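You operate a simulated robot arm through the tools that you are given. There is no shell and no other tool.

Carry out the task below with a simulated robot arm. There is one attempt and no reset: what you move stays moved.

## Task
Halt the belt with the big stop button, reset, test the lamps, switch to HAND.
Fine: push it in while the belt runs and pull it out again before the reset; leave the belt stopped.

Only the result counts: the job must be done as asked and must still hold three seconds after the hand-in. Knocking over, shifting, dropping, spilling or breaking anything else fails it.

## Robot
A 7-joint arm with a two-finger parallel gripper, fixed in place. Base frame: the origin is at the foot of the arm, x ahead of it, y to its left, z up. Units: m, rad, N and s.
Its first joint turns from -2.304 to 2.304 rad. Payload 3.91 kg.
The TCP is the grasp point between the finger pads, 0.03 m short of the fingertips. In the tool frame z runs along the fingers and y along their closing line. The gripper opens to 0.11 m. The fingers are 0.02 m wide and 0.01 m thick; the gripper's body (0.048 by 0.112 m) begins 0.055 m behind the TCP.
Orientation is told as [roll, pitch, yaw] about the base's x, y, z axes, in that order, counted from this pose: with the fingers straight down and closing along the base's y, the tool's x points along the base's -x, its y along +y and its z along -z.

## Interface
- The arm moves only by the tool arm_command. Its argument "commands" is a list of rows, each a list of 3 entries, a list of its own where there are three numbers: the shift along the tool's x, y, z in units of 30 mm (1.0 is 30 mm), then the turn, a rotation vector about the tool's x, y, z in units of 5 degrees (1.0 is 5 degrees), then the gripper command, from -1 (shut) to 1 (fully open), values between in proportion. In form: [[[x, y, z], [wx, wy, wz], grip], ...]. A call has 1 to 20 rows; each row shifts and turns the commanded pose from where the row before left it, along the tool's axes as they then stand. A call with a number of a shift or a turn outside -1 to 1 is refused whole. Rows are played at 5 a second. More than 0.05 m and 0.15 rad between two rows, or a gripper value outside its range, and nothing of the call is played. Where a pose cannot be reached the arm comes as near as it can. A force on the tool above 90 N (or 10 N above the force at the start of the call, whichever is more), or a blocked arm, ends the call early, and 0.2 s more pass. Each finger travels about 0.108 m/s and halts on what it meets, pressing with about 38 N; the grip force reading is that of the motor and also rises with nothing between the fingers. The clock runs only during rows and for 0.2 s after the last one: add rows that do not move to give the fingers time. It gives the time, the measured TCP pose, the force on the tool (base axes), the opening and the grip force at its end, in the units of the frame above (readings bear some noise), with the torque about the TCP (base axes, N m) and any sound that the robot's microphone picked up, and new pictures: "views" is both (left out), scene, wrist or none.
- Cameras (640 x 400 px; columns grow to the right, rows downward): "scene" is fixed at [0.2199, -0.65, 2.0363]; the picture's right is [0.99, -0.16, 0.00], its down [-0.08, -0.52, -0.85] and it looks along [0.14, 0.84, -0.53] (base axes); focal length 374 px, centre (320, 200). "wrist" rides on the gripper at [0.072, 0.017, -0.103] in the tool frame; the picture's right is [-0.23, 0.97, 0.00], its down [-0.76, -0.18, -0.62] and it looks along [-0.61, -0.14, 0.78] (tool axes); focal length 222 px, centre (320, 200). There is no depth. A picture from a camera that has moved, and an enlarged one, comes with that camera's place and axes in the base frame and with its lens.
- zoom(camera, box): a new picture of the part [left, top, right, bottom] of that camera's present view, enlarged. It takes no simulated time.
- hand_in(): hands the job in; it is judged then, once.

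Places have to be worked out from the pictures, the camera data and where the tool is seen. Open the gripper and draw the arm clear of the work before you hand the job in, unless the task says otherwise.

The tools are called after "Emit:" as name(argument=value, ...) on one line, values as JSON. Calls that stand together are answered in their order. arm_command: Moves the arm, as the interface text tells. Its arguments: {"type":"object","properties":{"commands":{"type":"array"},"views":{"type":"string","enum":["both","scene","wrist","none"]}},"required":["commands"]} The other tools are called the same way: zoom (camera, box) takes an enlarged picture of a part of a camera's view; hand_in () hands the job in.

At the start:

```text
clock: 0.0
tcp_pos: [0.4105, 0.4116, 1.5527]
orientation: [0.0, 0.001, 0.001]
force: [0.0, 0.0, -0.1]
ft_torque: [0.04, -0.03, -0.01]
opening: 0.1101
gripper_force: 0.1
```

scene: 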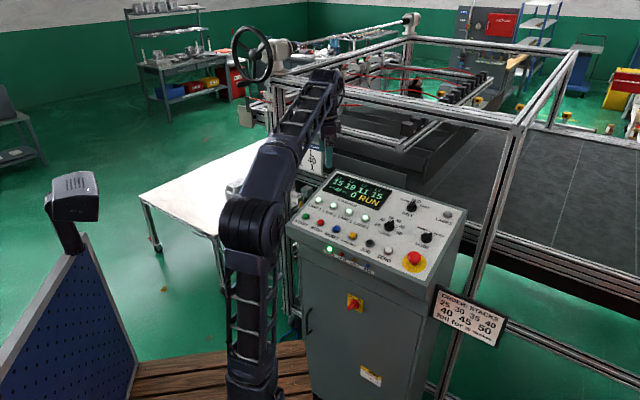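
wrist: 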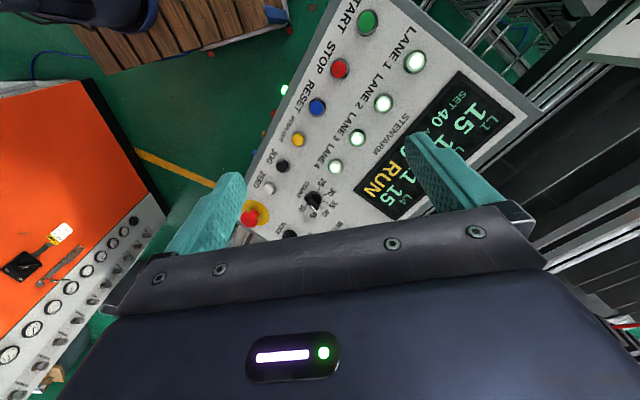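

I'll look closely at the panel in both cameras before moving anything.

Emit:
zoom(camera="scene", box=[280, 160, 480, 285])

Emit:
zoom(camera="wrist", box=[220, 0, 540, 250])

```text
3.20 times, centred on (380, 222) of scene
camera zoom: at [0.2199, -0.65, 2.0363], right [0.99, -0.16, 0.0], down [-0.08, -0.52, -0.85], along [0.14, 0.84, -0.53], focal length 1198 px, centre (128, 128)
```

zoom: 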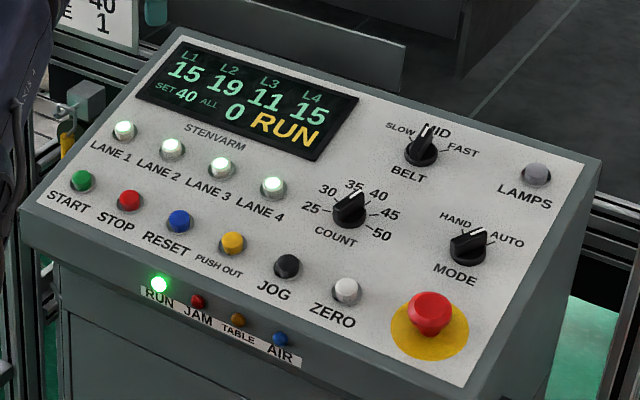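

```text
1.60 times, centred on (380, 125) of wrist
camera zoom: at [0.3377, 0.4276, 1.6565], right [0.23, 0.97, 0.0], down [0.76, -0.18, 0.62], along [0.61, -0.14, -0.78], focal length 355 px, centre (224, 320)
```

zoom: 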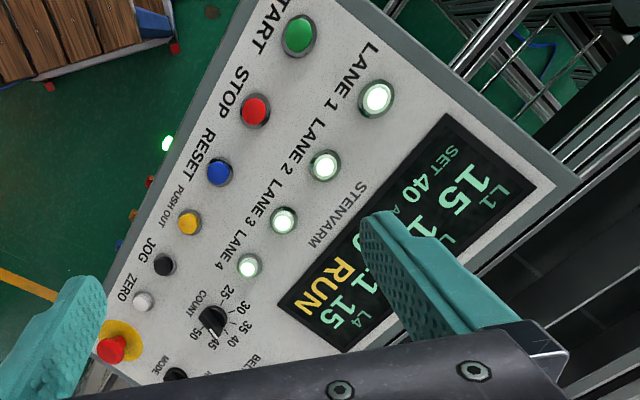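

The panel is tilted about 16° and turned about 45°. I triangulate the red mushroom stop at about (0.653, 0.183, 1.269). I'll zoom in on the knob and stop button to check their details before moving.

Emit:
zoom(camera="scene", box=[392, 200, 456, 280])

Emit:
zoom(camera="scene", box=[400, 190, 464, 230])

Emit:
zoom(camera="scene", box=[380, 20, 640, 200])

```text
5.00 times, centred on (424, 240) of scene
camera zoom: at [0.2199, -0.65, 2.0363], right [0.99, -0.16, 0.0], down [-0.08, -0.52, -0.85], along [0.14, 0.84, -0.53], focal length 1872 px, centre (-200, 0)
```

zoom: 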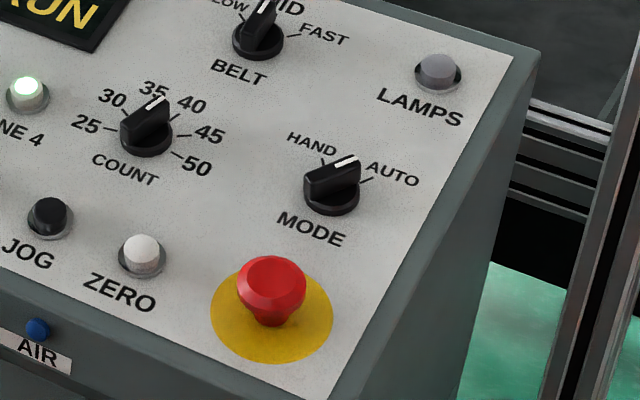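

```text
10.00 times, centred on (432, 210) of scene
camera zoom: at [0.2199, -0.65, 2.0363], right [0.99, -0.16, 0.0], down [-0.08, -0.52, -0.85], along [0.14, 0.84, -0.53], focal length 3744 px, centre (-800, 100)
```

zoom: 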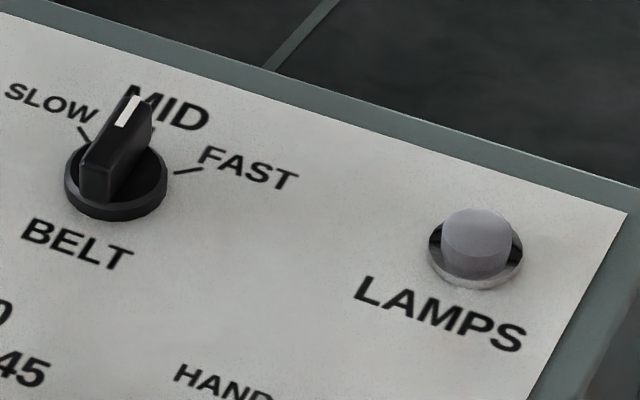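

```text
2.22 times, centred on (510, 110) of scene
camera zoom: at [0.2199, -0.65, 2.0363], right [0.99, -0.16, 0.0], down [-0.08, -0.52, -0.85], along [0.14, 0.84, -0.53], focal length 832 px, centre (-102, 400)
```

zoom: 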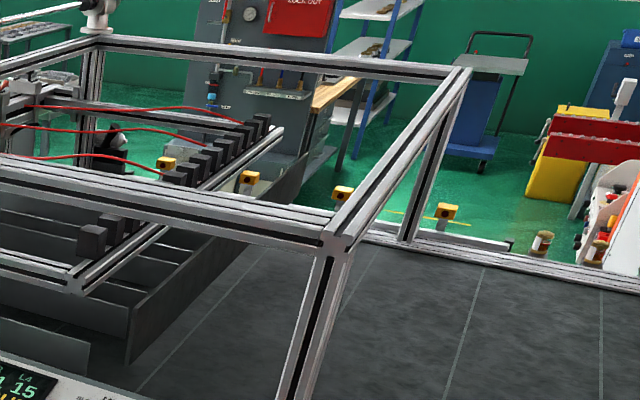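

The stop has a ~43 mm cap on a narrower neck. MODE is a bar knob pointing at AUTO. I'll shut the gripper, tilt the tool square to the panel, then move to a standoff about 0.1 m above the stop button.

Emit:
arm_command(commands=[[[0, 0, 0], [-0.56, -0.57, 0], -1], [[0, 0, 0], [-0.56, -0.57, 0], -1], [[0, 0, 0], [-0.56, -0.57, 0], -1], [[0, 0, 0], [-0.56, -0.57, 0], -1], [[-0.62, -0.947, 0.5], [0, 0, 0], -1], [[-0.62, -0.947, 0.5], [0, 0, 0], -1], [[-0.62, -0.947, 0.5], [0, 0, 0], -1], [[-0.62, -0.947, 0.5], [0, 0, 0], -1], [[-0.62, -0.947, 0.5], [0, 0, 0], -1], [[-0.62, -0.947, 0.5], [0, 0, 0], -1], [[-0.62, -0.947, 0.5], [0, 0, 0], -1], [[-0.62, -0.947, 0.5], [0, 0, 0], -1], [[-0.62, -0.947, 0.5], [0, 0, 0], -1], [[-0.62, -0.947, 0.5], [0, 0, 0], -1], [[0, 0, 0], [0, 0, 0], -1]])

```text
clock: 3.2
tcp_pos: [0.6274, 0.158, 1.3886]
orientation: [0.2, -0.197, -0.02]
force: [0.2, -0.2, 0.3]
ft_torque: [-0.01, -0.03, -0.03]
opening: 0.0
gripper_force: 37.3
camera wrist: at [0.536, 0.1554, 1.4777], right [0.2, 0.95, 0.23], down [0.63, -0.31, 0.71], along [0.75, 0.0, -0.66], focal length 222 px, centre (320, 200)
```

scene: 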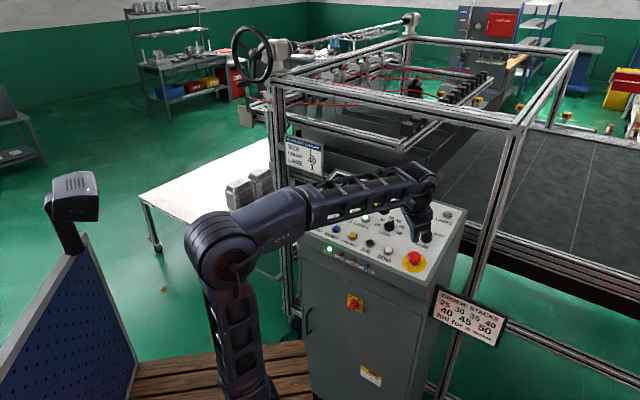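
wrist: 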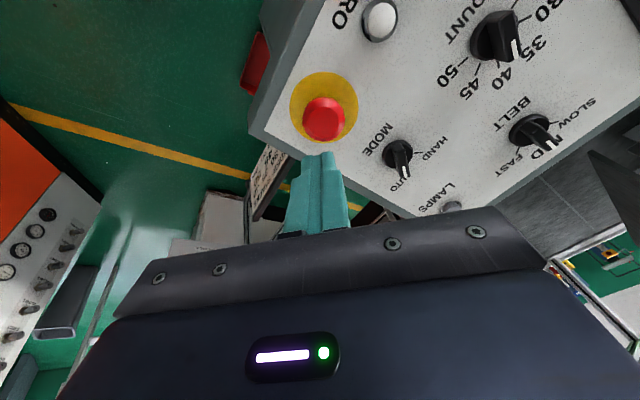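

I'm now above the stop. The wrist view puts the cap top at about (0.652, 0.186, 1.273), roughly 9 cm ahead of the fingertips with a 4 mm sideways error. I'll correct that and approach to just short of contact.

Emit:
arm_command(commands=[[[0, 0.14, 0.5], [0, 0, 0], -1], [[0, 0, 0.7], [0, 0, 0], -1], [[0, 0, 0.7], [0, 0, 0], -1], [[0, 0, 0.6], [0, 0, 0], -1], [[0, 0, 0], [0, 0, 0], -1]])

Emit:
zoom(camera="wrist", box=[200, 0, 460, 240])

Emit:
zoom(camera="scene", box=[280, 160, 480, 285])

```text
clock: 4.4
tcp_pos: [0.6407, 0.1767, 1.3185]
orientation: [0.198, -0.199, -0.019]
force: [-0.6, -0.4, -0.3]
ft_torque: [0.0, -0.04, 0.06]
opening: 0.0001
gripper_force: 37.8
camera wrist: at [0.5502, 0.1737, 1.4076], right [0.2, 0.95, 0.23], down [0.63, -0.31, 0.71], along [0.75, 0.0, -0.66], focal length 222 px, centre (320, 200)
```

scene: 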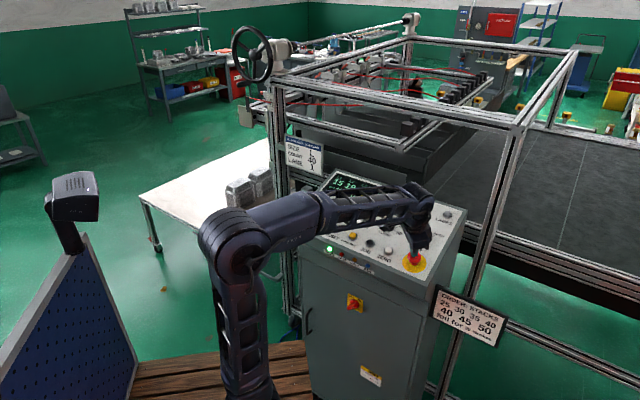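
wrist: 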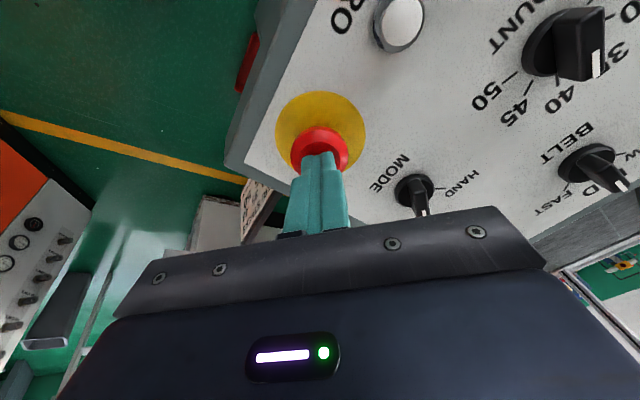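

```text
1.67 times, centred on (330, 120) of wrist
camera zoom: at [0.5502, 0.1737, 1.4076], right [0.2, 0.95, 0.23], down [0.63, -0.31, 0.71], along [0.75, 0.0, -0.66], focal length 370 px, centre (303, 333)
```

zoom: 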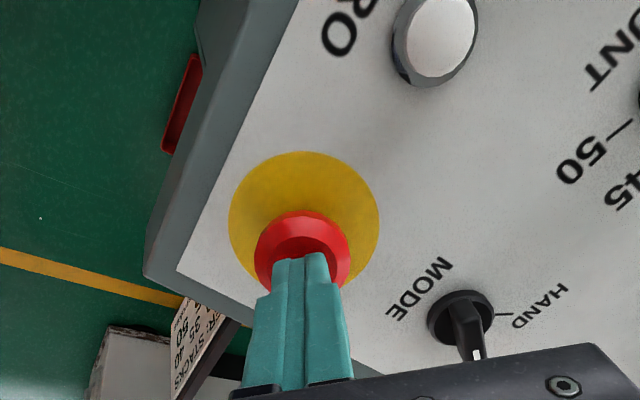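

```text
3.20 times, centred on (380, 222) of scene
camera zoom: at [0.2199, -0.65, 2.0363], right [0.99, -0.16, 0.0], down [-0.08, -0.52, -0.85], along [0.14, 0.84, -0.53], focal length 1198 px, centre (128, 128)
```

zoom: 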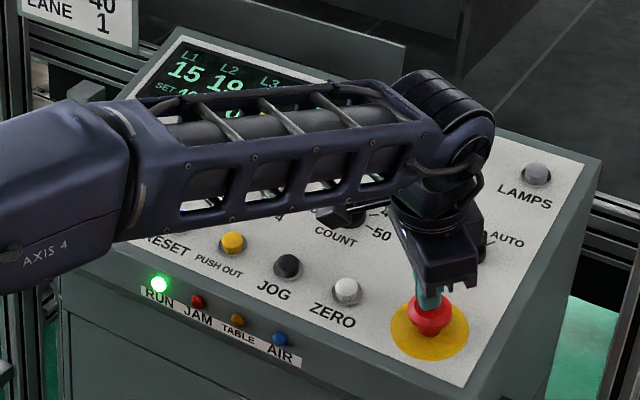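

The RUN lamp is still green and the fingertips are about 15 mm above the cap, on its centre. I'll press down in small steps.

Emit:
arm_command(commands=[[[0, 0, 0.15], [0, 0, 0], -1], [[0, 0, 0.15], [0, 0, 0], -1], [[0, 0, 0.1], [0, 0, 0], -1], [[0, 0, 0.1], [0, 0, 0], -1], [[0, 0, 0.1], [0, 0, 0], -1]])

Emit:
zoom(camera="scene", box=[280, 160, 480, 285])

```text
clock: 5.6
tcp_pos: [0.6439, 0.1808, 1.3058]
orientation: [0.202, -0.203, -0.02]
force: [-12.0, -9.1, 48.1]
ft_torque: [0.07, -0.04, 0.18]
opening: 0.0
gripper_force: 37.8
camera wrist: at [0.5522, 0.1776, 1.3937], right [0.2, 0.95, 0.24], down [0.62, -0.31, 0.72], along [0.76, 0.0, -0.66], focal length 222 px, centre (320, 200)
```

scene: 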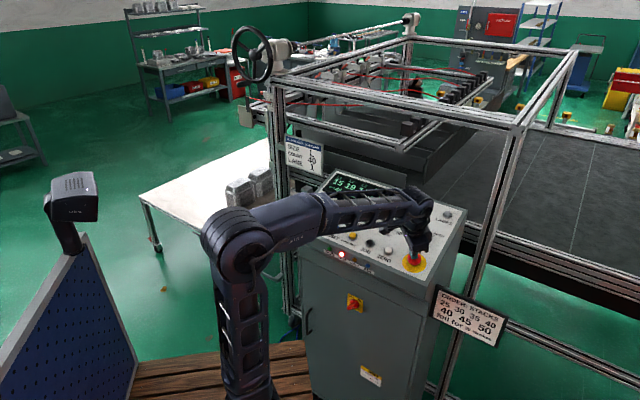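
wrist: 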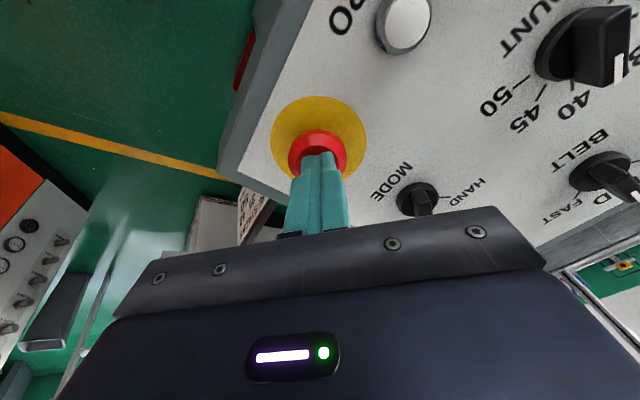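

```text
3.20 times, centred on (380, 222) of scene
camera zoom: at [0.2199, -0.65, 2.0363], right [0.99, -0.16, 0.0], down [-0.08, -0.52, -0.85], along [0.14, 0.84, -0.53], focal length 1198 px, centre (128, 128)
```

zoom: 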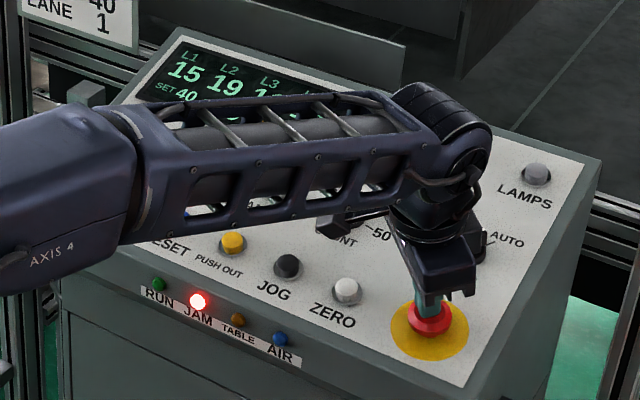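

RUN has gone out and the red lamp is lit, with about 48 N on the tool. I'll push slightly further to make sure it latches, then back off and look.

Emit:
arm_command(commands=[[[0, 0, 0.06], [0, 0, 0], -1], [[0, 0, 0.04], [0, 0, 0], -1]], views="none")

```text
clock: 6.3
tcp_pos: [0.6442, 0.1807, 1.3046]
orientation: [0.202, -0.208, -0.022]
force: [-24.6, -12.9, 30.1]
ft_torque: [-0.19, 0.56, 0.12]
opening: 0.0
gripper_force: 37.6
stopped in row 2: the force on the tool passed its limit at 91 N (the readings are from after the stop); the commanded pose is now the measured one
```

It hit the end stop at 91 N, so it is fully in. I'll back straight off along the tool axis and check that it stays latched.

Emit:
arm_command(commands=[[[0, 0, -0.3], [0, 0, 0], -1], [[0, 0, -0.5], [0, 0, 0], -1], [[0, 0, -0.8], [0, 0, 0], -1], [[0, 0, -0.8], [0, 0, 0], -1], [[0, 0, 0], [0, 0, 0], -1]])

Emit:
zoom(camera="scene", box=[360, 200, 488, 280])

Emit:
zoom(camera="wrist", box=[200, 0, 460, 240])

```text
clock: 7.5
tcp_pos: [0.6301, 0.1699, 1.3714]
orientation: [0.2, -0.204, -0.02]
force: [0.6, 0.3, -0.3]
ft_torque: [-0.02, 0.0, -0.02]
opening: 0.0002
gripper_force: 37.6
camera wrist: at [0.5391, 0.1657, 1.4601], right [0.2, 0.95, 0.24], down [0.62, -0.31, 0.72], along [0.76, 0.0, -0.65], focal length 222 px, centre (320, 200)
```

scene: 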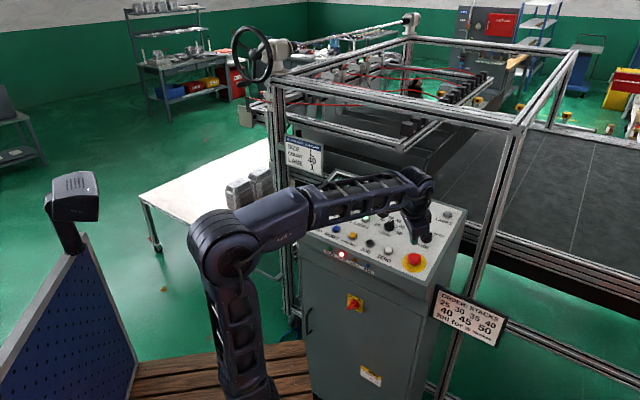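
wrist: 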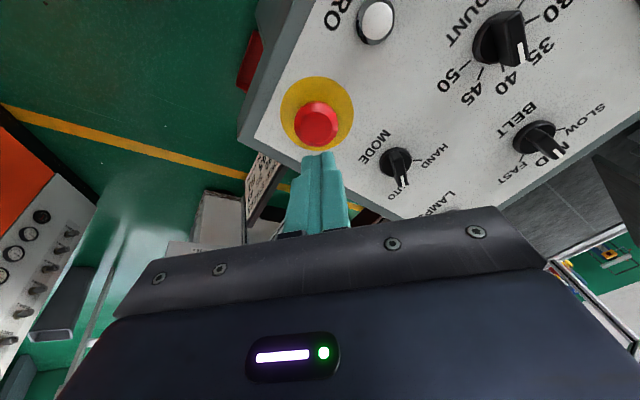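

```text
5.00 times, centred on (424, 240) of scene
camera zoom: at [0.2199, -0.65, 2.0363], right [0.99, -0.16, 0.0], down [-0.08, -0.52, -0.85], along [0.14, 0.84, -0.53], focal length 1872 px, centre (-200, 0)
```

zoom: 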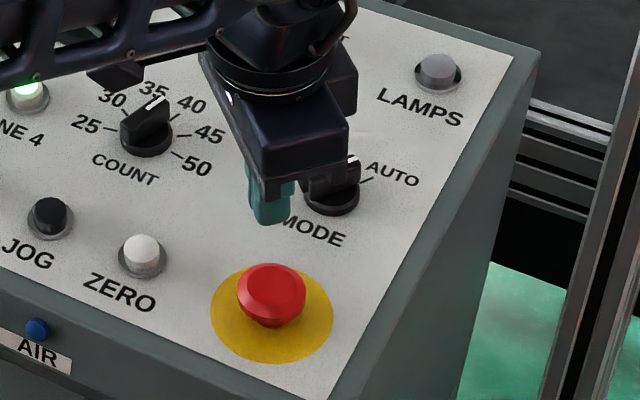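

```text
1.67 times, centred on (330, 120) of wrist
camera zoom: at [0.5391, 0.1657, 1.4601], right [0.2, 0.95, 0.24], down [0.62, -0.31, 0.72], along [0.76, 0.0, -0.65], focal length 370 px, centre (303, 333)
```

zoom: 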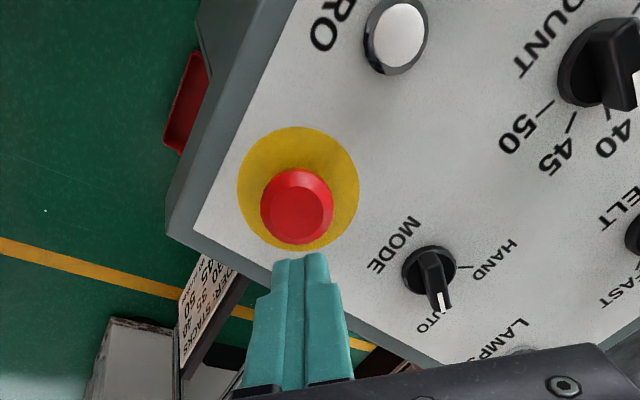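

The cap is lower now and latched, and RUN is off. Next I open the gripper to straddle the ~41 mm cap, correct 2 mm sideways, and lower until the tips are about 18 mm below the cap top.

Emit:
arm_command(commands=[[[0, -0.07, 0], [0, 0, 0], 0.4], [[0, 0, 0.3], [0, 0, 0], 0.4], [[0, 0, 0.7], [0, 0, 0], 0.4], [[0, 0, 0.6], [0, 0, 0], 0.4], [[0, 0, 0], [0, 0, 0], 0.4]])

Emit:
zoom(camera="wrist", box=[200, 0, 460, 240])

Emit:
zoom(camera="scene", box=[360, 200, 488, 280])

```text
clock: 8.7
tcp_pos: [0.6391, 0.1757, 1.3241]
orientation: [0.201, -0.204, -0.021]
force: [-0.4, -0.3, 0.0]
ft_torque: [0.03, 0.04, -0.01]
opening: 0.0771
gripper_force: 0.0
camera wrist: at [0.5489, 0.172, 1.4129], right [0.2, 0.95, 0.24], down [0.62, -0.31, 0.72], along [0.76, 0.0, -0.65], focal length 222 px, centre (320, 200)
```

scene: 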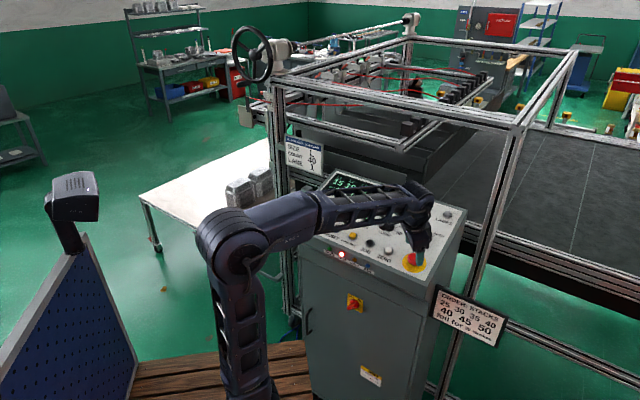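
wrist: 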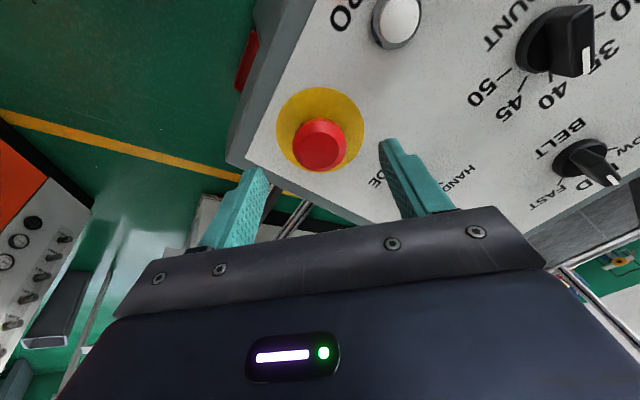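

```text
1.67 times, centred on (330, 120) of wrist
camera zoom: at [0.5489, 0.172, 1.4129], right [0.2, 0.95, 0.24], down [0.62, -0.31, 0.72], along [0.76, 0.0, -0.65], focal length 370 px, centre (303, 333)
```

zoom: 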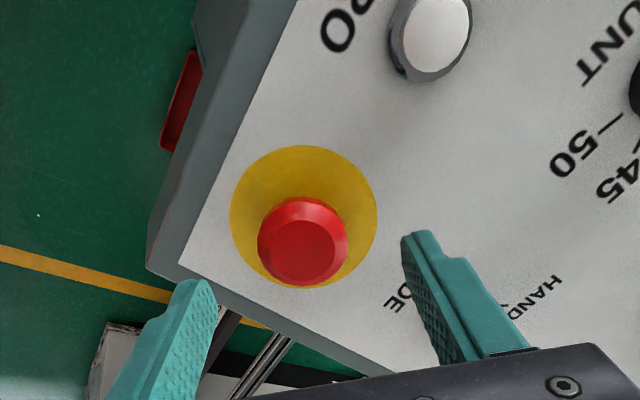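

```text
5.00 times, centred on (424, 240) of scene
camera zoom: at [0.2199, -0.65, 2.0363], right [0.99, -0.16, 0.0], down [-0.08, -0.52, -0.85], along [0.14, 0.84, -0.53], focal length 1872 px, centre (-200, 0)
```

zoom: 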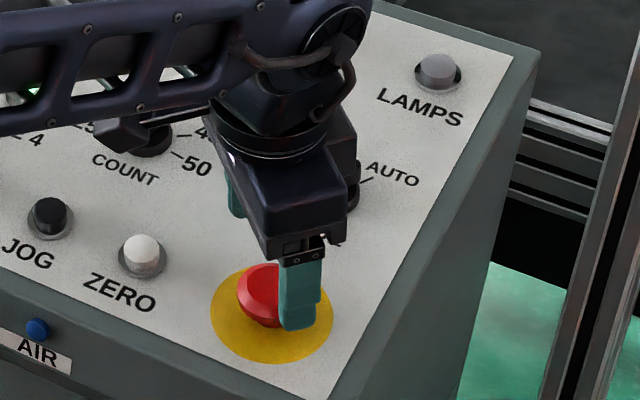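

The cap face is exactly on the tool axis with the fingers either side of it. I'll lower the last 38 mm and close on the cap.

Emit:
arm_command(commands=[[[0, 0, 0.5], [0, 0, 0], 0.4], [[0, 0, 0.5], [0, 0, 0], 0.4], [[0, 0, 0.27], [0, 0, 0], 0.4], [[0, 0, 0], [0, 0, 0], 0.4], [[0, 0, 0], [0, 0, 0], -1], [[0, 0, 0], [0, 0, 0], -1], [[0, 0, 0], [0, 0, 0], -1]])

Emit:
zoom(camera="wrist", box=[200, 0, 460, 240])

Emit:
zoom(camera="scene", box=[360, 200, 488, 280])

```text
clock: 10.3
tcp_pos: [0.6495, 0.1823, 1.2894]
orientation: [0.2, -0.205, -0.019]
force: [-0.5, -1.6, -2.2]
ft_torque: [0.07, 0.0, -0.02]
opening: 0.04
gripper_force: 44.7
camera wrist: at [0.5579, 0.1787, 1.3773], right [0.2, 0.95, 0.24], down [0.62, -0.31, 0.72], along [0.76, 0.0, -0.65], focal length 222 px, centre (320, 200)
```

scene: 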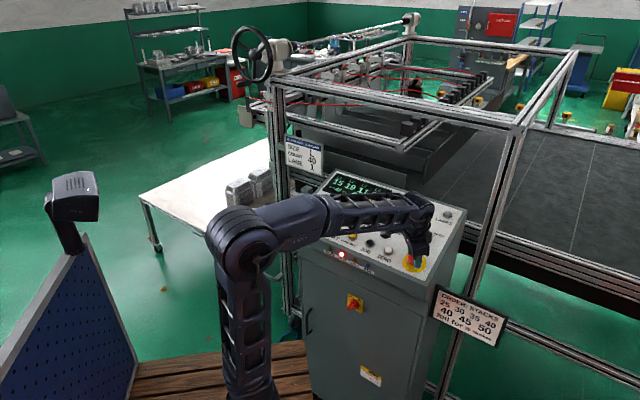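
wrist: 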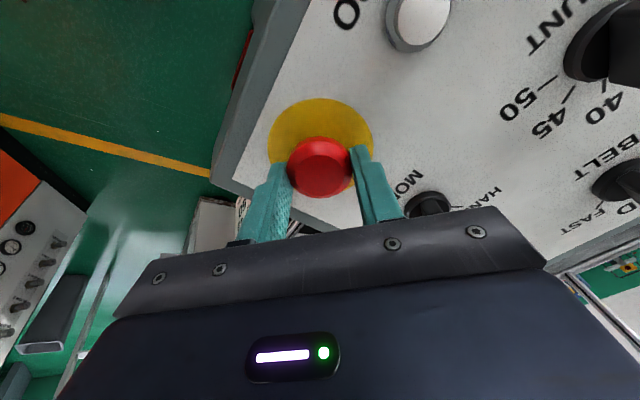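

```text
1.67 times, centred on (330, 120) of wrist
camera zoom: at [0.5579, 0.1787, 1.3773], right [0.2, 0.95, 0.24], down [0.62, -0.31, 0.72], along [0.76, 0.0, -0.65], focal length 370 px, centre (303, 333)
```

zoom: 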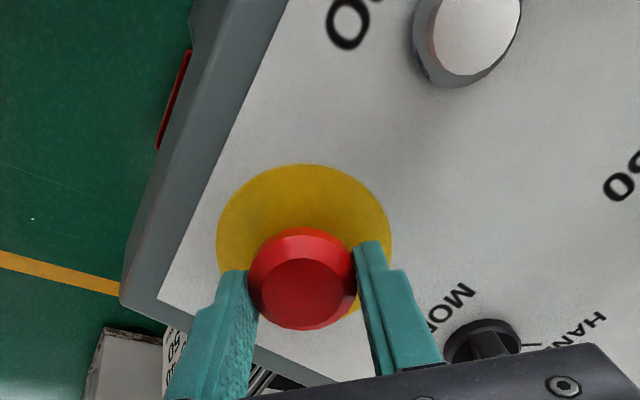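

```text
5.00 times, centred on (424, 240) of scene
camera zoom: at [0.2199, -0.65, 2.0363], right [0.99, -0.16, 0.0], down [-0.08, -0.52, -0.85], along [0.14, 0.84, -0.53], focal length 1872 px, centre (-200, 0)
```

zoom: 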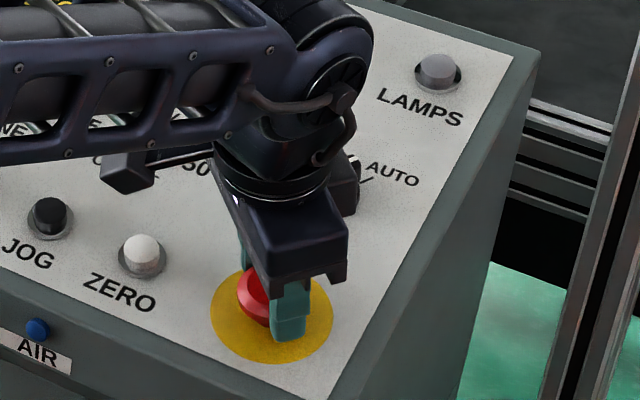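

The fingers have closed on the cap at 40 mm and it's centred. I'll pull straight out along the panel normal.

Emit:
arm_command(commands=[[[0, 0, -0.1], [0, 0, 0], -1], [[0, 0, -0.1], [0, 0, 0], -1], [[0, 0, -0.1], [0, 0, 0], -1], [[0, 0, 0], [0, 0, 0], -1]])

Emit:
zoom(camera="scene", box=[280, 160, 480, 285])

Emit:
zoom(camera="wrist", box=[200, 0, 460, 240])

```text
clock: 11.3
tcp_pos: [0.6481, 0.1812, 1.2971]
orientation: [0.203, -0.203, -0.023]
force: [0.2, -9.3, -13.8]
ft_torque: [-0.17, -0.32, -0.15]
opening: 0.0401
gripper_force: 44.6
camera wrist: at [0.5564, 0.1772, 1.3853], right [0.2, 0.95, 0.24], down [0.62, -0.31, 0.72], along [0.76, 0.0, -0.66], focal length 222 px, centre (320, 200)
```

scene: 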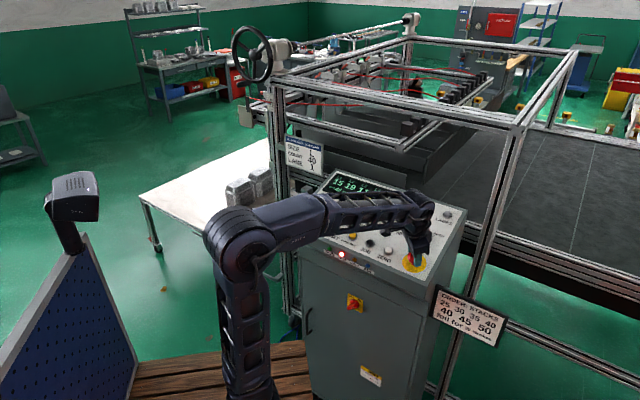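
wrist: 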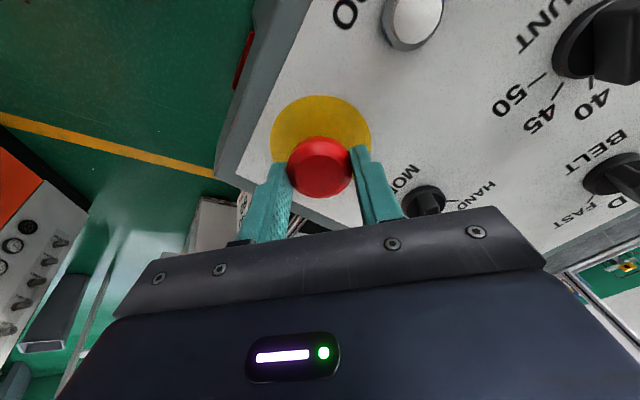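

```text
3.20 times, centred on (380, 222) of scene
camera zoom: at [0.2199, -0.65, 2.0363], right [0.99, -0.16, 0.0], down [-0.08, -0.52, -0.85], along [0.14, 0.84, -0.53], focal length 1198 px, centre (128, 128)
```

zoom: 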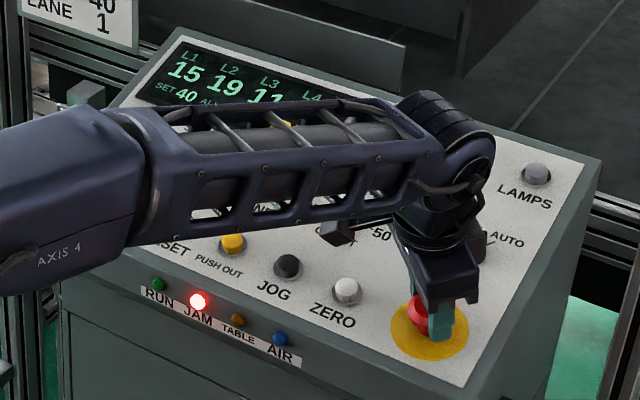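

```text
1.67 times, centred on (330, 120) of wrist
camera zoom: at [0.5564, 0.1772, 1.3853], right [0.2, 0.95, 0.24], down [0.62, -0.31, 0.72], along [0.76, 0.0, -0.66], focal length 370 px, centre (303, 333)
```

zoom: 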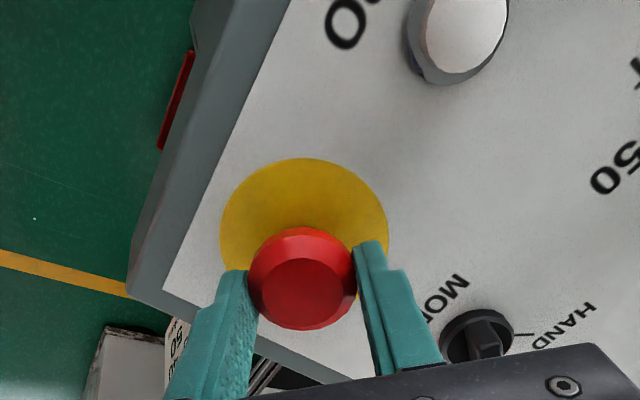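

The cap came out about 8 mm with the fingers, pulling at roughly 14 N. I'll pull 3 mm more to see whether it has reached its outer stop.

Emit:
arm_command(commands=[[[0, 0, -0.05], [0, 0, 0], -1], [[0, 0, -0.05], [0, 0, 0], -1]], views="none")

```text
clock: 11.9
tcp_pos: [0.647, 0.1803, 1.2974]
orientation: [0.2, -0.201, -0.021]
force: [5.4, -2.1, -41.1]
ft_torque: [0.01, 0.13, -0.01]
opening: 0.0403
gripper_force: 44.9
```

The force rose to 41 N without further movement, so it's at its outer stop. I'll ease off the tension, open, and withdraw to verify.

Emit:
arm_command(commands=[[[0, 0, 0.08], [0, 0, 0], -1], [[0, 0, 0], [0, 0, 0], 0.4], [[0, 0, 0], [0, 0, 0], 0.4], [[0, 0, 0], [0, 0, 0], 0.4], [[0, 0, -0.8], [0, 0, 0], 0.4], [[0, 0, -0.8], [0, 0, 0], 0.4], [[0, 0, -0.8], [0, 0, 0], 0.4], [[0, 0, 0], [0, 0, 0], 0.4]])

Emit:
zoom(camera="scene", box=[360, 200, 488, 280])

Emit:
zoom(camera="scene", box=[280, 160, 480, 285])

```text
clock: 13.7
tcp_pos: [0.6332, 0.1661, 1.3675]
orientation: [0.201, -0.204, -0.023]
force: [-1.2, 0.0, 0.0]
ft_torque: [0.01, -0.03, 0.04]
opening: 0.0771
gripper_force: 0.1
camera wrist: at [0.5414, 0.1632, 1.4555], right [0.2, 0.95, 0.24], down [0.62, -0.31, 0.72], along [0.76, 0.0, -0.65], focal length 222 px, centre (320, 200)
```

scene: 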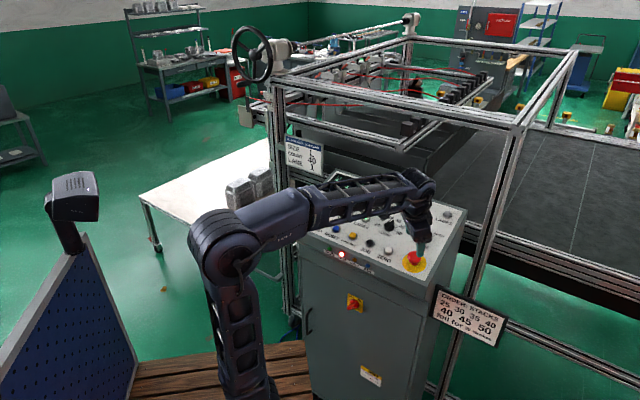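
wrist: 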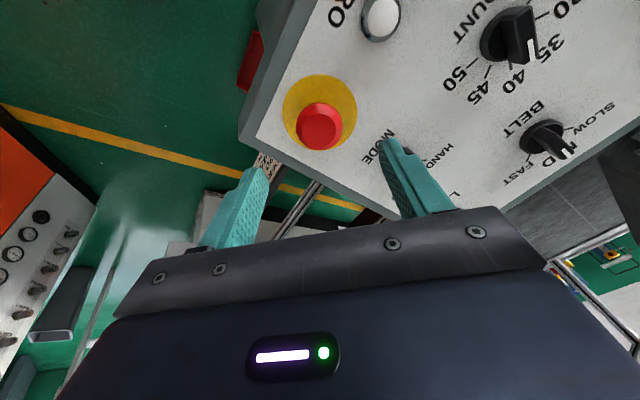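

```text
5.00 times, centred on (424, 240) of scene
camera zoom: at [0.2199, -0.65, 2.0363], right [0.99, -0.16, 0.0], down [-0.08, -0.52, -0.85], along [0.14, 0.84, -0.53], focal length 1872 px, centre (-200, 0)
```

zoom: 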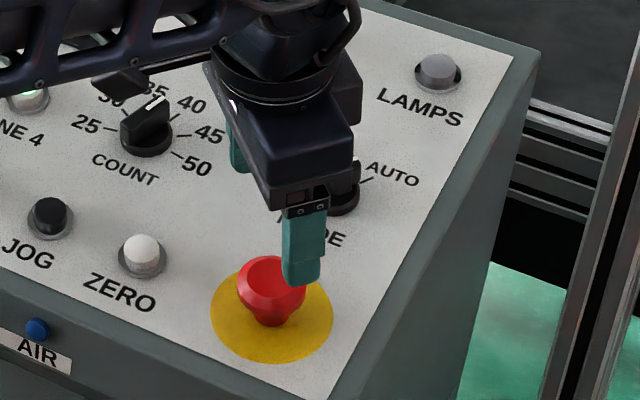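

```text
3.20 times, centred on (380, 222) of scene
camera zoom: at [0.2199, -0.65, 2.0363], right [0.99, -0.16, 0.0], down [-0.08, -0.52, -0.85], along [0.14, 0.84, -0.53], focal length 1198 px, centre (128, 128)
```

zoom: 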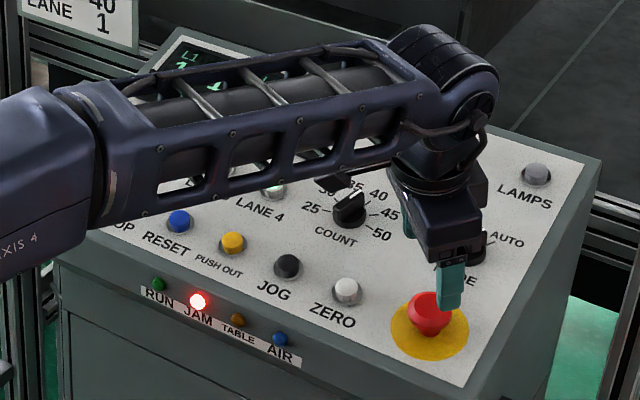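

The stop is back out at its original height and the fault lamp is still lit, as expected before reset. I'll shut the gripper and move parallel to the panel to stand off RESET at about (0.449, 0.397, 1.248).

Emit:
arm_command(commands=[[[0.7, 0.69, 0], [0, 0, 0], -1], [[0.7, 0.69, 0], [0, 0, 0], -1], [[0.7, 0.69, 0], [0, 0, 0], -1], [[0.7, 0.69, 0], [0, 0, 0], -1], [[0.7, 0.69, 0], [0, 0, 0], -1], [[0.7, 0.69, 0], [0, 0, 0], -1], [[0.7, 0.69, 0], [0, 0, 0], -1], [[0.7, 0.69, 0], [0, 0, 0], -1], [[0.7, 0.69, 0.2], [0, 0, 0], -1], [[0.7, 0.69, 0.2], [0, 0, 0], -1], [[0, 0, 0], [0, 0, 0], -1]])

Emit:
zoom(camera="wrist", box=[200, 0, 460, 240])

Emit:
zoom(camera="scene", box=[280, 160, 480, 285])

```text
clock: 16.1
tcp_pos: [0.425, 0.3763, 1.3528]
orientation: [0.199, -0.207, -0.022]
force: [-0.9, -0.1, 0.6]
ft_torque: [-0.03, 0.01, -0.02]
opening: 0.0004
gripper_force: 37.3
camera wrist: at [0.333, 0.3728, 1.4415], right [0.2, 0.95, 0.24], down [0.62, -0.31, 0.72], along [0.76, 0.0, -0.65], focal length 222 px, centre (320, 200)
```

scene: 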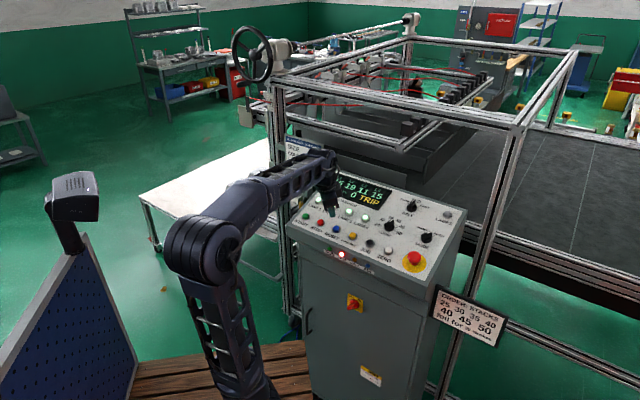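
wrist: 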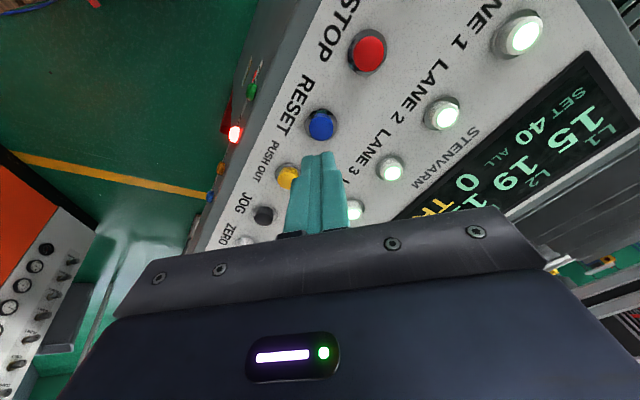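

```text
1.67 times, centred on (330, 120) of wrist
camera zoom: at [0.333, 0.3728, 1.4415], right [0.2, 0.95, 0.24], down [0.62, -0.31, 0.72], along [0.76, 0.0, -0.65], focal length 370 px, centre (303, 333)
```

zoom: 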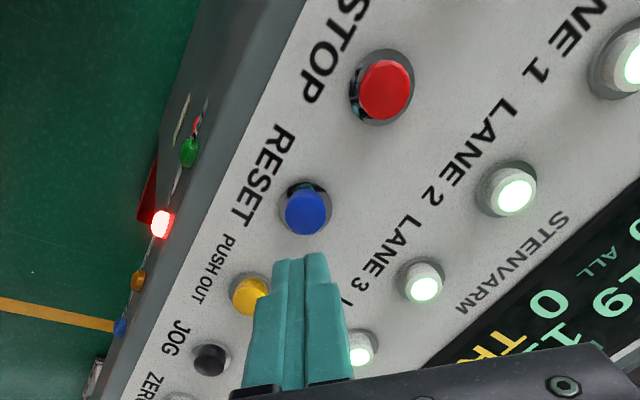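

```text
3.20 times, centred on (380, 222) of scene
camera zoom: at [0.2199, -0.65, 2.0363], right [0.99, -0.16, 0.0], down [-0.08, -0.52, -0.85], along [0.14, 0.84, -0.53], focal length 1198 px, centre (128, 128)
```

zoom: 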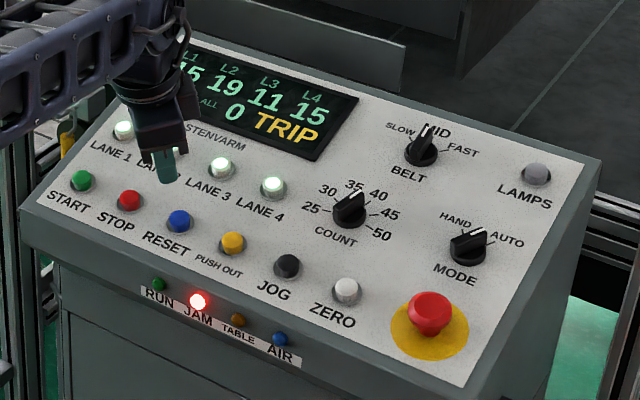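

The display reads TRIP with the stop out. RESET is about 70 mm ahead of the tips and 3 mm off in tool x. I'll correct that and approach to about 10 mm.

Emit:
arm_command(commands=[[[-0.1, 0, 0.5], [0, 0, 0], -1], [[0, 0, 0.7], [0, 0, 0], -1], [[0, 0, 0.7], [0, 0, 0], -1], [[0, 0, 0], [0, 0, 0], -1]], views="wrist")

Emit:
zoom(camera="wrist", box=[256, 80, 384, 160])

Emit:
zoom(camera="scene", box=[280, 190, 376, 250])

```text
clock: 17.1
tcp_pos: [0.4406, 0.3889, 1.2988]
orientation: [0.202, -0.205, -0.022]
force: [0.1, -0.2, 0.0]
ft_torque: [-0.01, -0.01, -0.01]
opening: 0.0001
gripper_force: 38.0
camera wrist: at [0.3491, 0.3852, 1.3879], right [0.2, 0.95, 0.24], down [0.62, -0.31, 0.72], along [0.76, 0.0, -0.65], focal length 222 px, centre (320, 200)
```

wrist: 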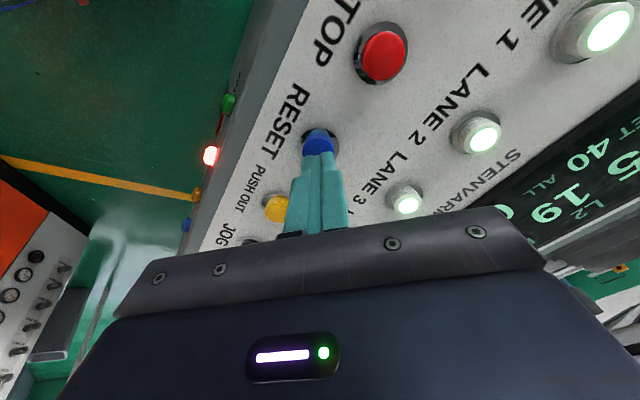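

```text
5.00 times, centred on (320, 120) of wrist
camera zoom: at [0.3491, 0.3852, 1.3879], right [0.2, 0.95, 0.24], down [0.62, -0.31, 0.72], along [0.76, 0.0, -0.65], focal length 1111 px, centre (320, 600)
```

zoom: 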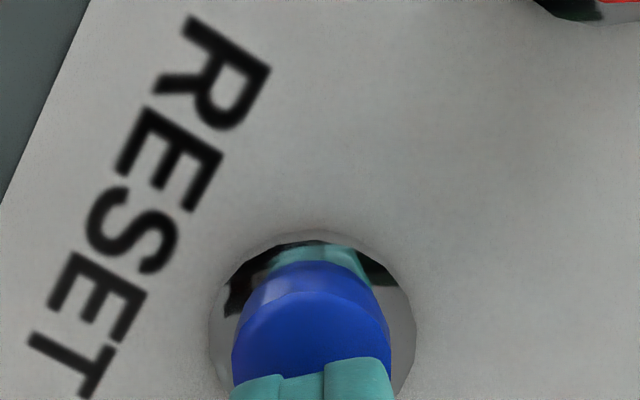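

```text
6.67 times, centred on (328, 220) of scene
camera zoom: at [0.2199, -0.65, 2.0363], right [0.99, -0.16, 0.0], down [-0.08, -0.52, -0.85], along [0.14, 0.84, -0.53], focal length 2496 px, centre (267, 67)
```

zoom: 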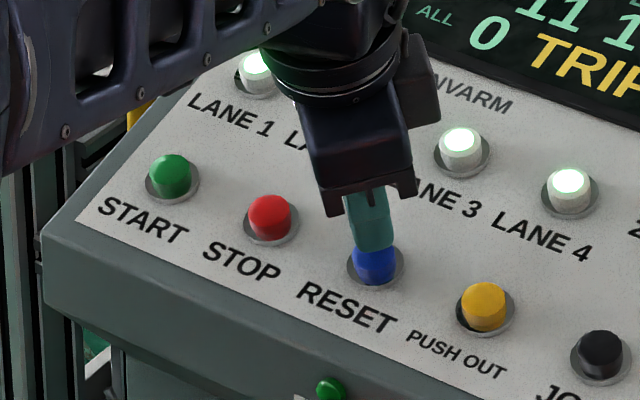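

The tips line up with the blue button, about 13 mm above it. I'll press in small steps.

Emit:
arm_command(commands=[[[0.05, -0.04, 0.1], [0, 0, 0], -1], [[0, 0, 0.15], [0, 0, 0], -1], [[0, 0, 0.15], [0, 0, 0], -1], [[0, 0, 0.08], [0, 0, 0], -1], [[0, 0, 0.08], [0, 0, 0], -1]], views="scene")

Emit:
zoom(camera="scene", box=[280, 160, 480, 285])

```text
clock: 18.3
tcp_pos: [0.4408, 0.3907, 1.2854]
orientation: [0.202, -0.207, -0.021]
force: [-4.5, -4.4, 18.4]
ft_torque: [0.0, 0.04, 0.07]
opening: 0.0
gripper_force: 37.8
heard: click
```

scene: 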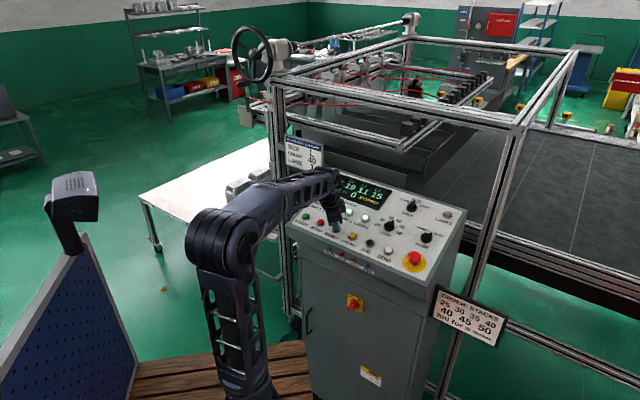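

```text
3.20 times, centred on (380, 222) of scene
camera zoom: at [0.2199, -0.65, 2.0363], right [0.99, -0.16, 0.0], down [-0.08, -0.52, -0.85], along [0.14, 0.84, -0.53], focal length 1198 px, centre (128, 128)
```

zoom: 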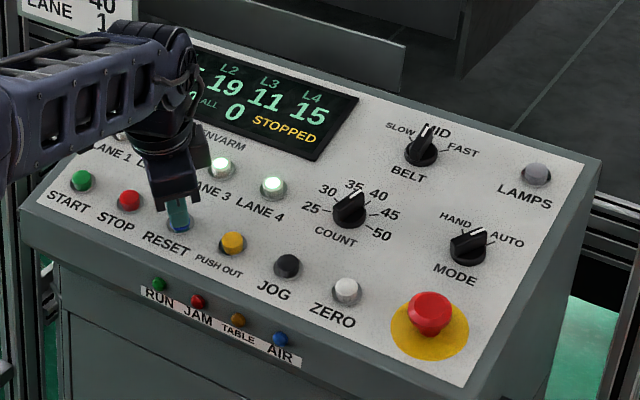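

There was a click and the display now reads STOPPED, so the reset worked. I'll retract and travel parallel to the panel toward LAMPS (about (0.82, 0.325, 1.32)), stopping short to check clearance to the frame.

Emit:
arm_command(commands=[[[0, 0, -0.4], [0, 0, 0], -1], [[0, 0, -0.9], [0, 0, 0], -1], [[0, 0, -0.9], [0, 0, 0], -1], [[0, 0, -0.9], [0, 0, 0], -1], [[-0.85, -0.14, 0], [0, 0, 0], -1], [[-0.85, -0.14, 0], [0, 0, 0], -1], [[-0.85, -0.14, 0], [0, 0, 0], -1], [[-0.85, -0.14, 0], [0, 0, 0], -1], [[-0.85, -0.14, 0], [0, 0, 0], -1], [[-0.85, -0.14, 0], [0, 0, 0], -1], [[-0.85, -0.14, 0], [0, 0, 0], -1], [[-0.85, -0.14, 0], [0, 0, 0], -1], [[-0.85, -0.14, 0], [0, 0, 0], -1], [[0, 0, 0], [0, 0, 0], -1]])

Emit:
zoom(camera="wrist", box=[200, 0, 460, 240])

Emit:
zoom(camera="scene", box=[320, 100, 540, 285])

```text
clock: 21.3
tcp_pos: [0.6476, 0.3301, 1.4125]
orientation: [0.201, -0.205, -0.02]
force: [-0.7, 0.5, -0.5]
ft_torque: [0.0, -0.01, -0.01]
opening: 0.0
gripper_force: 37.7
camera wrist: at [0.5565, 0.327, 1.5002], right [0.2, 0.95, 0.24], down [0.62, -0.31, 0.72], along [0.76, 0.0, -0.65], focal length 222 px, centre (320, 200)
```

scene: 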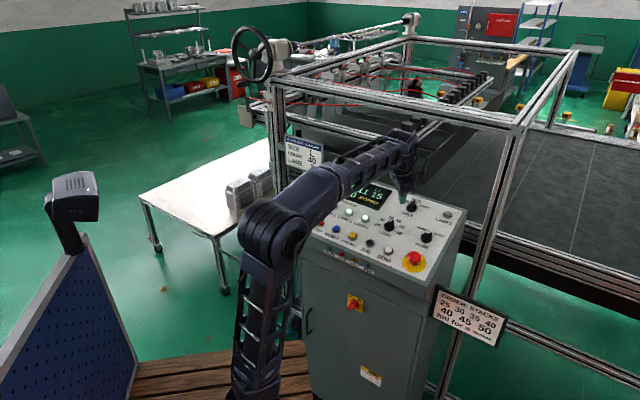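
wrist: 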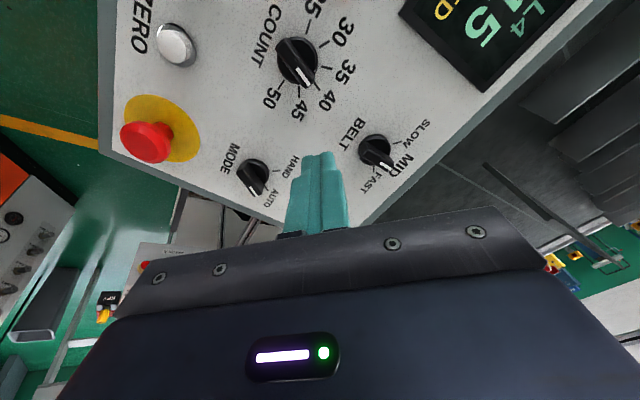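

```text
1.67 times, centred on (330, 120) of wrist
camera zoom: at [0.5565, 0.327, 1.5002], right [0.2, 0.95, 0.24], down [0.62, -0.31, 0.72], along [0.76, 0.0, -0.65], focal length 370 px, centre (303, 333)
```

zoom: 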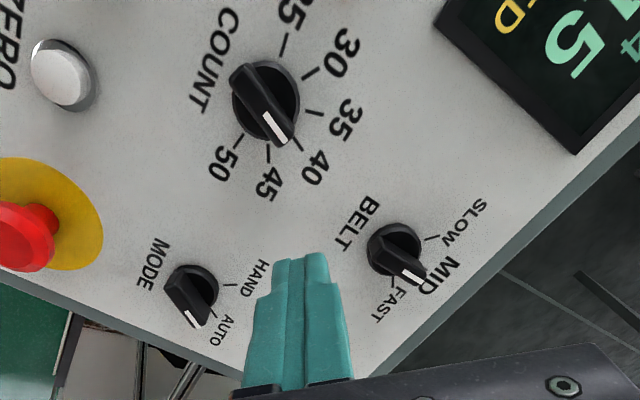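

```text
2.16 times, centred on (430, 192) of scene
camera zoom: at [0.2199, -0.65, 2.0363], right [0.99, -0.16, 0.0], down [-0.08, -0.52, -0.85], along [0.14, 0.84, -0.53], focal length 810 px, centre (82, 216)
```

zoom: 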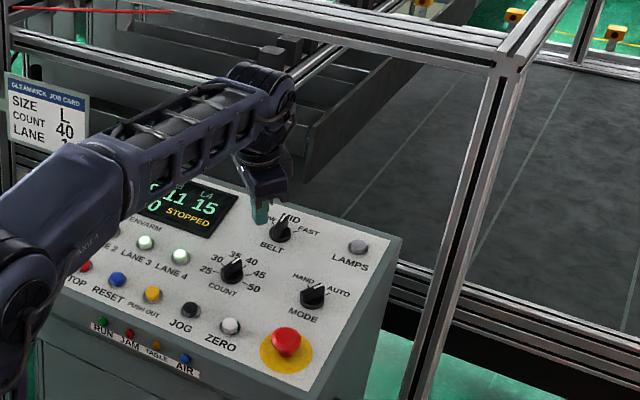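

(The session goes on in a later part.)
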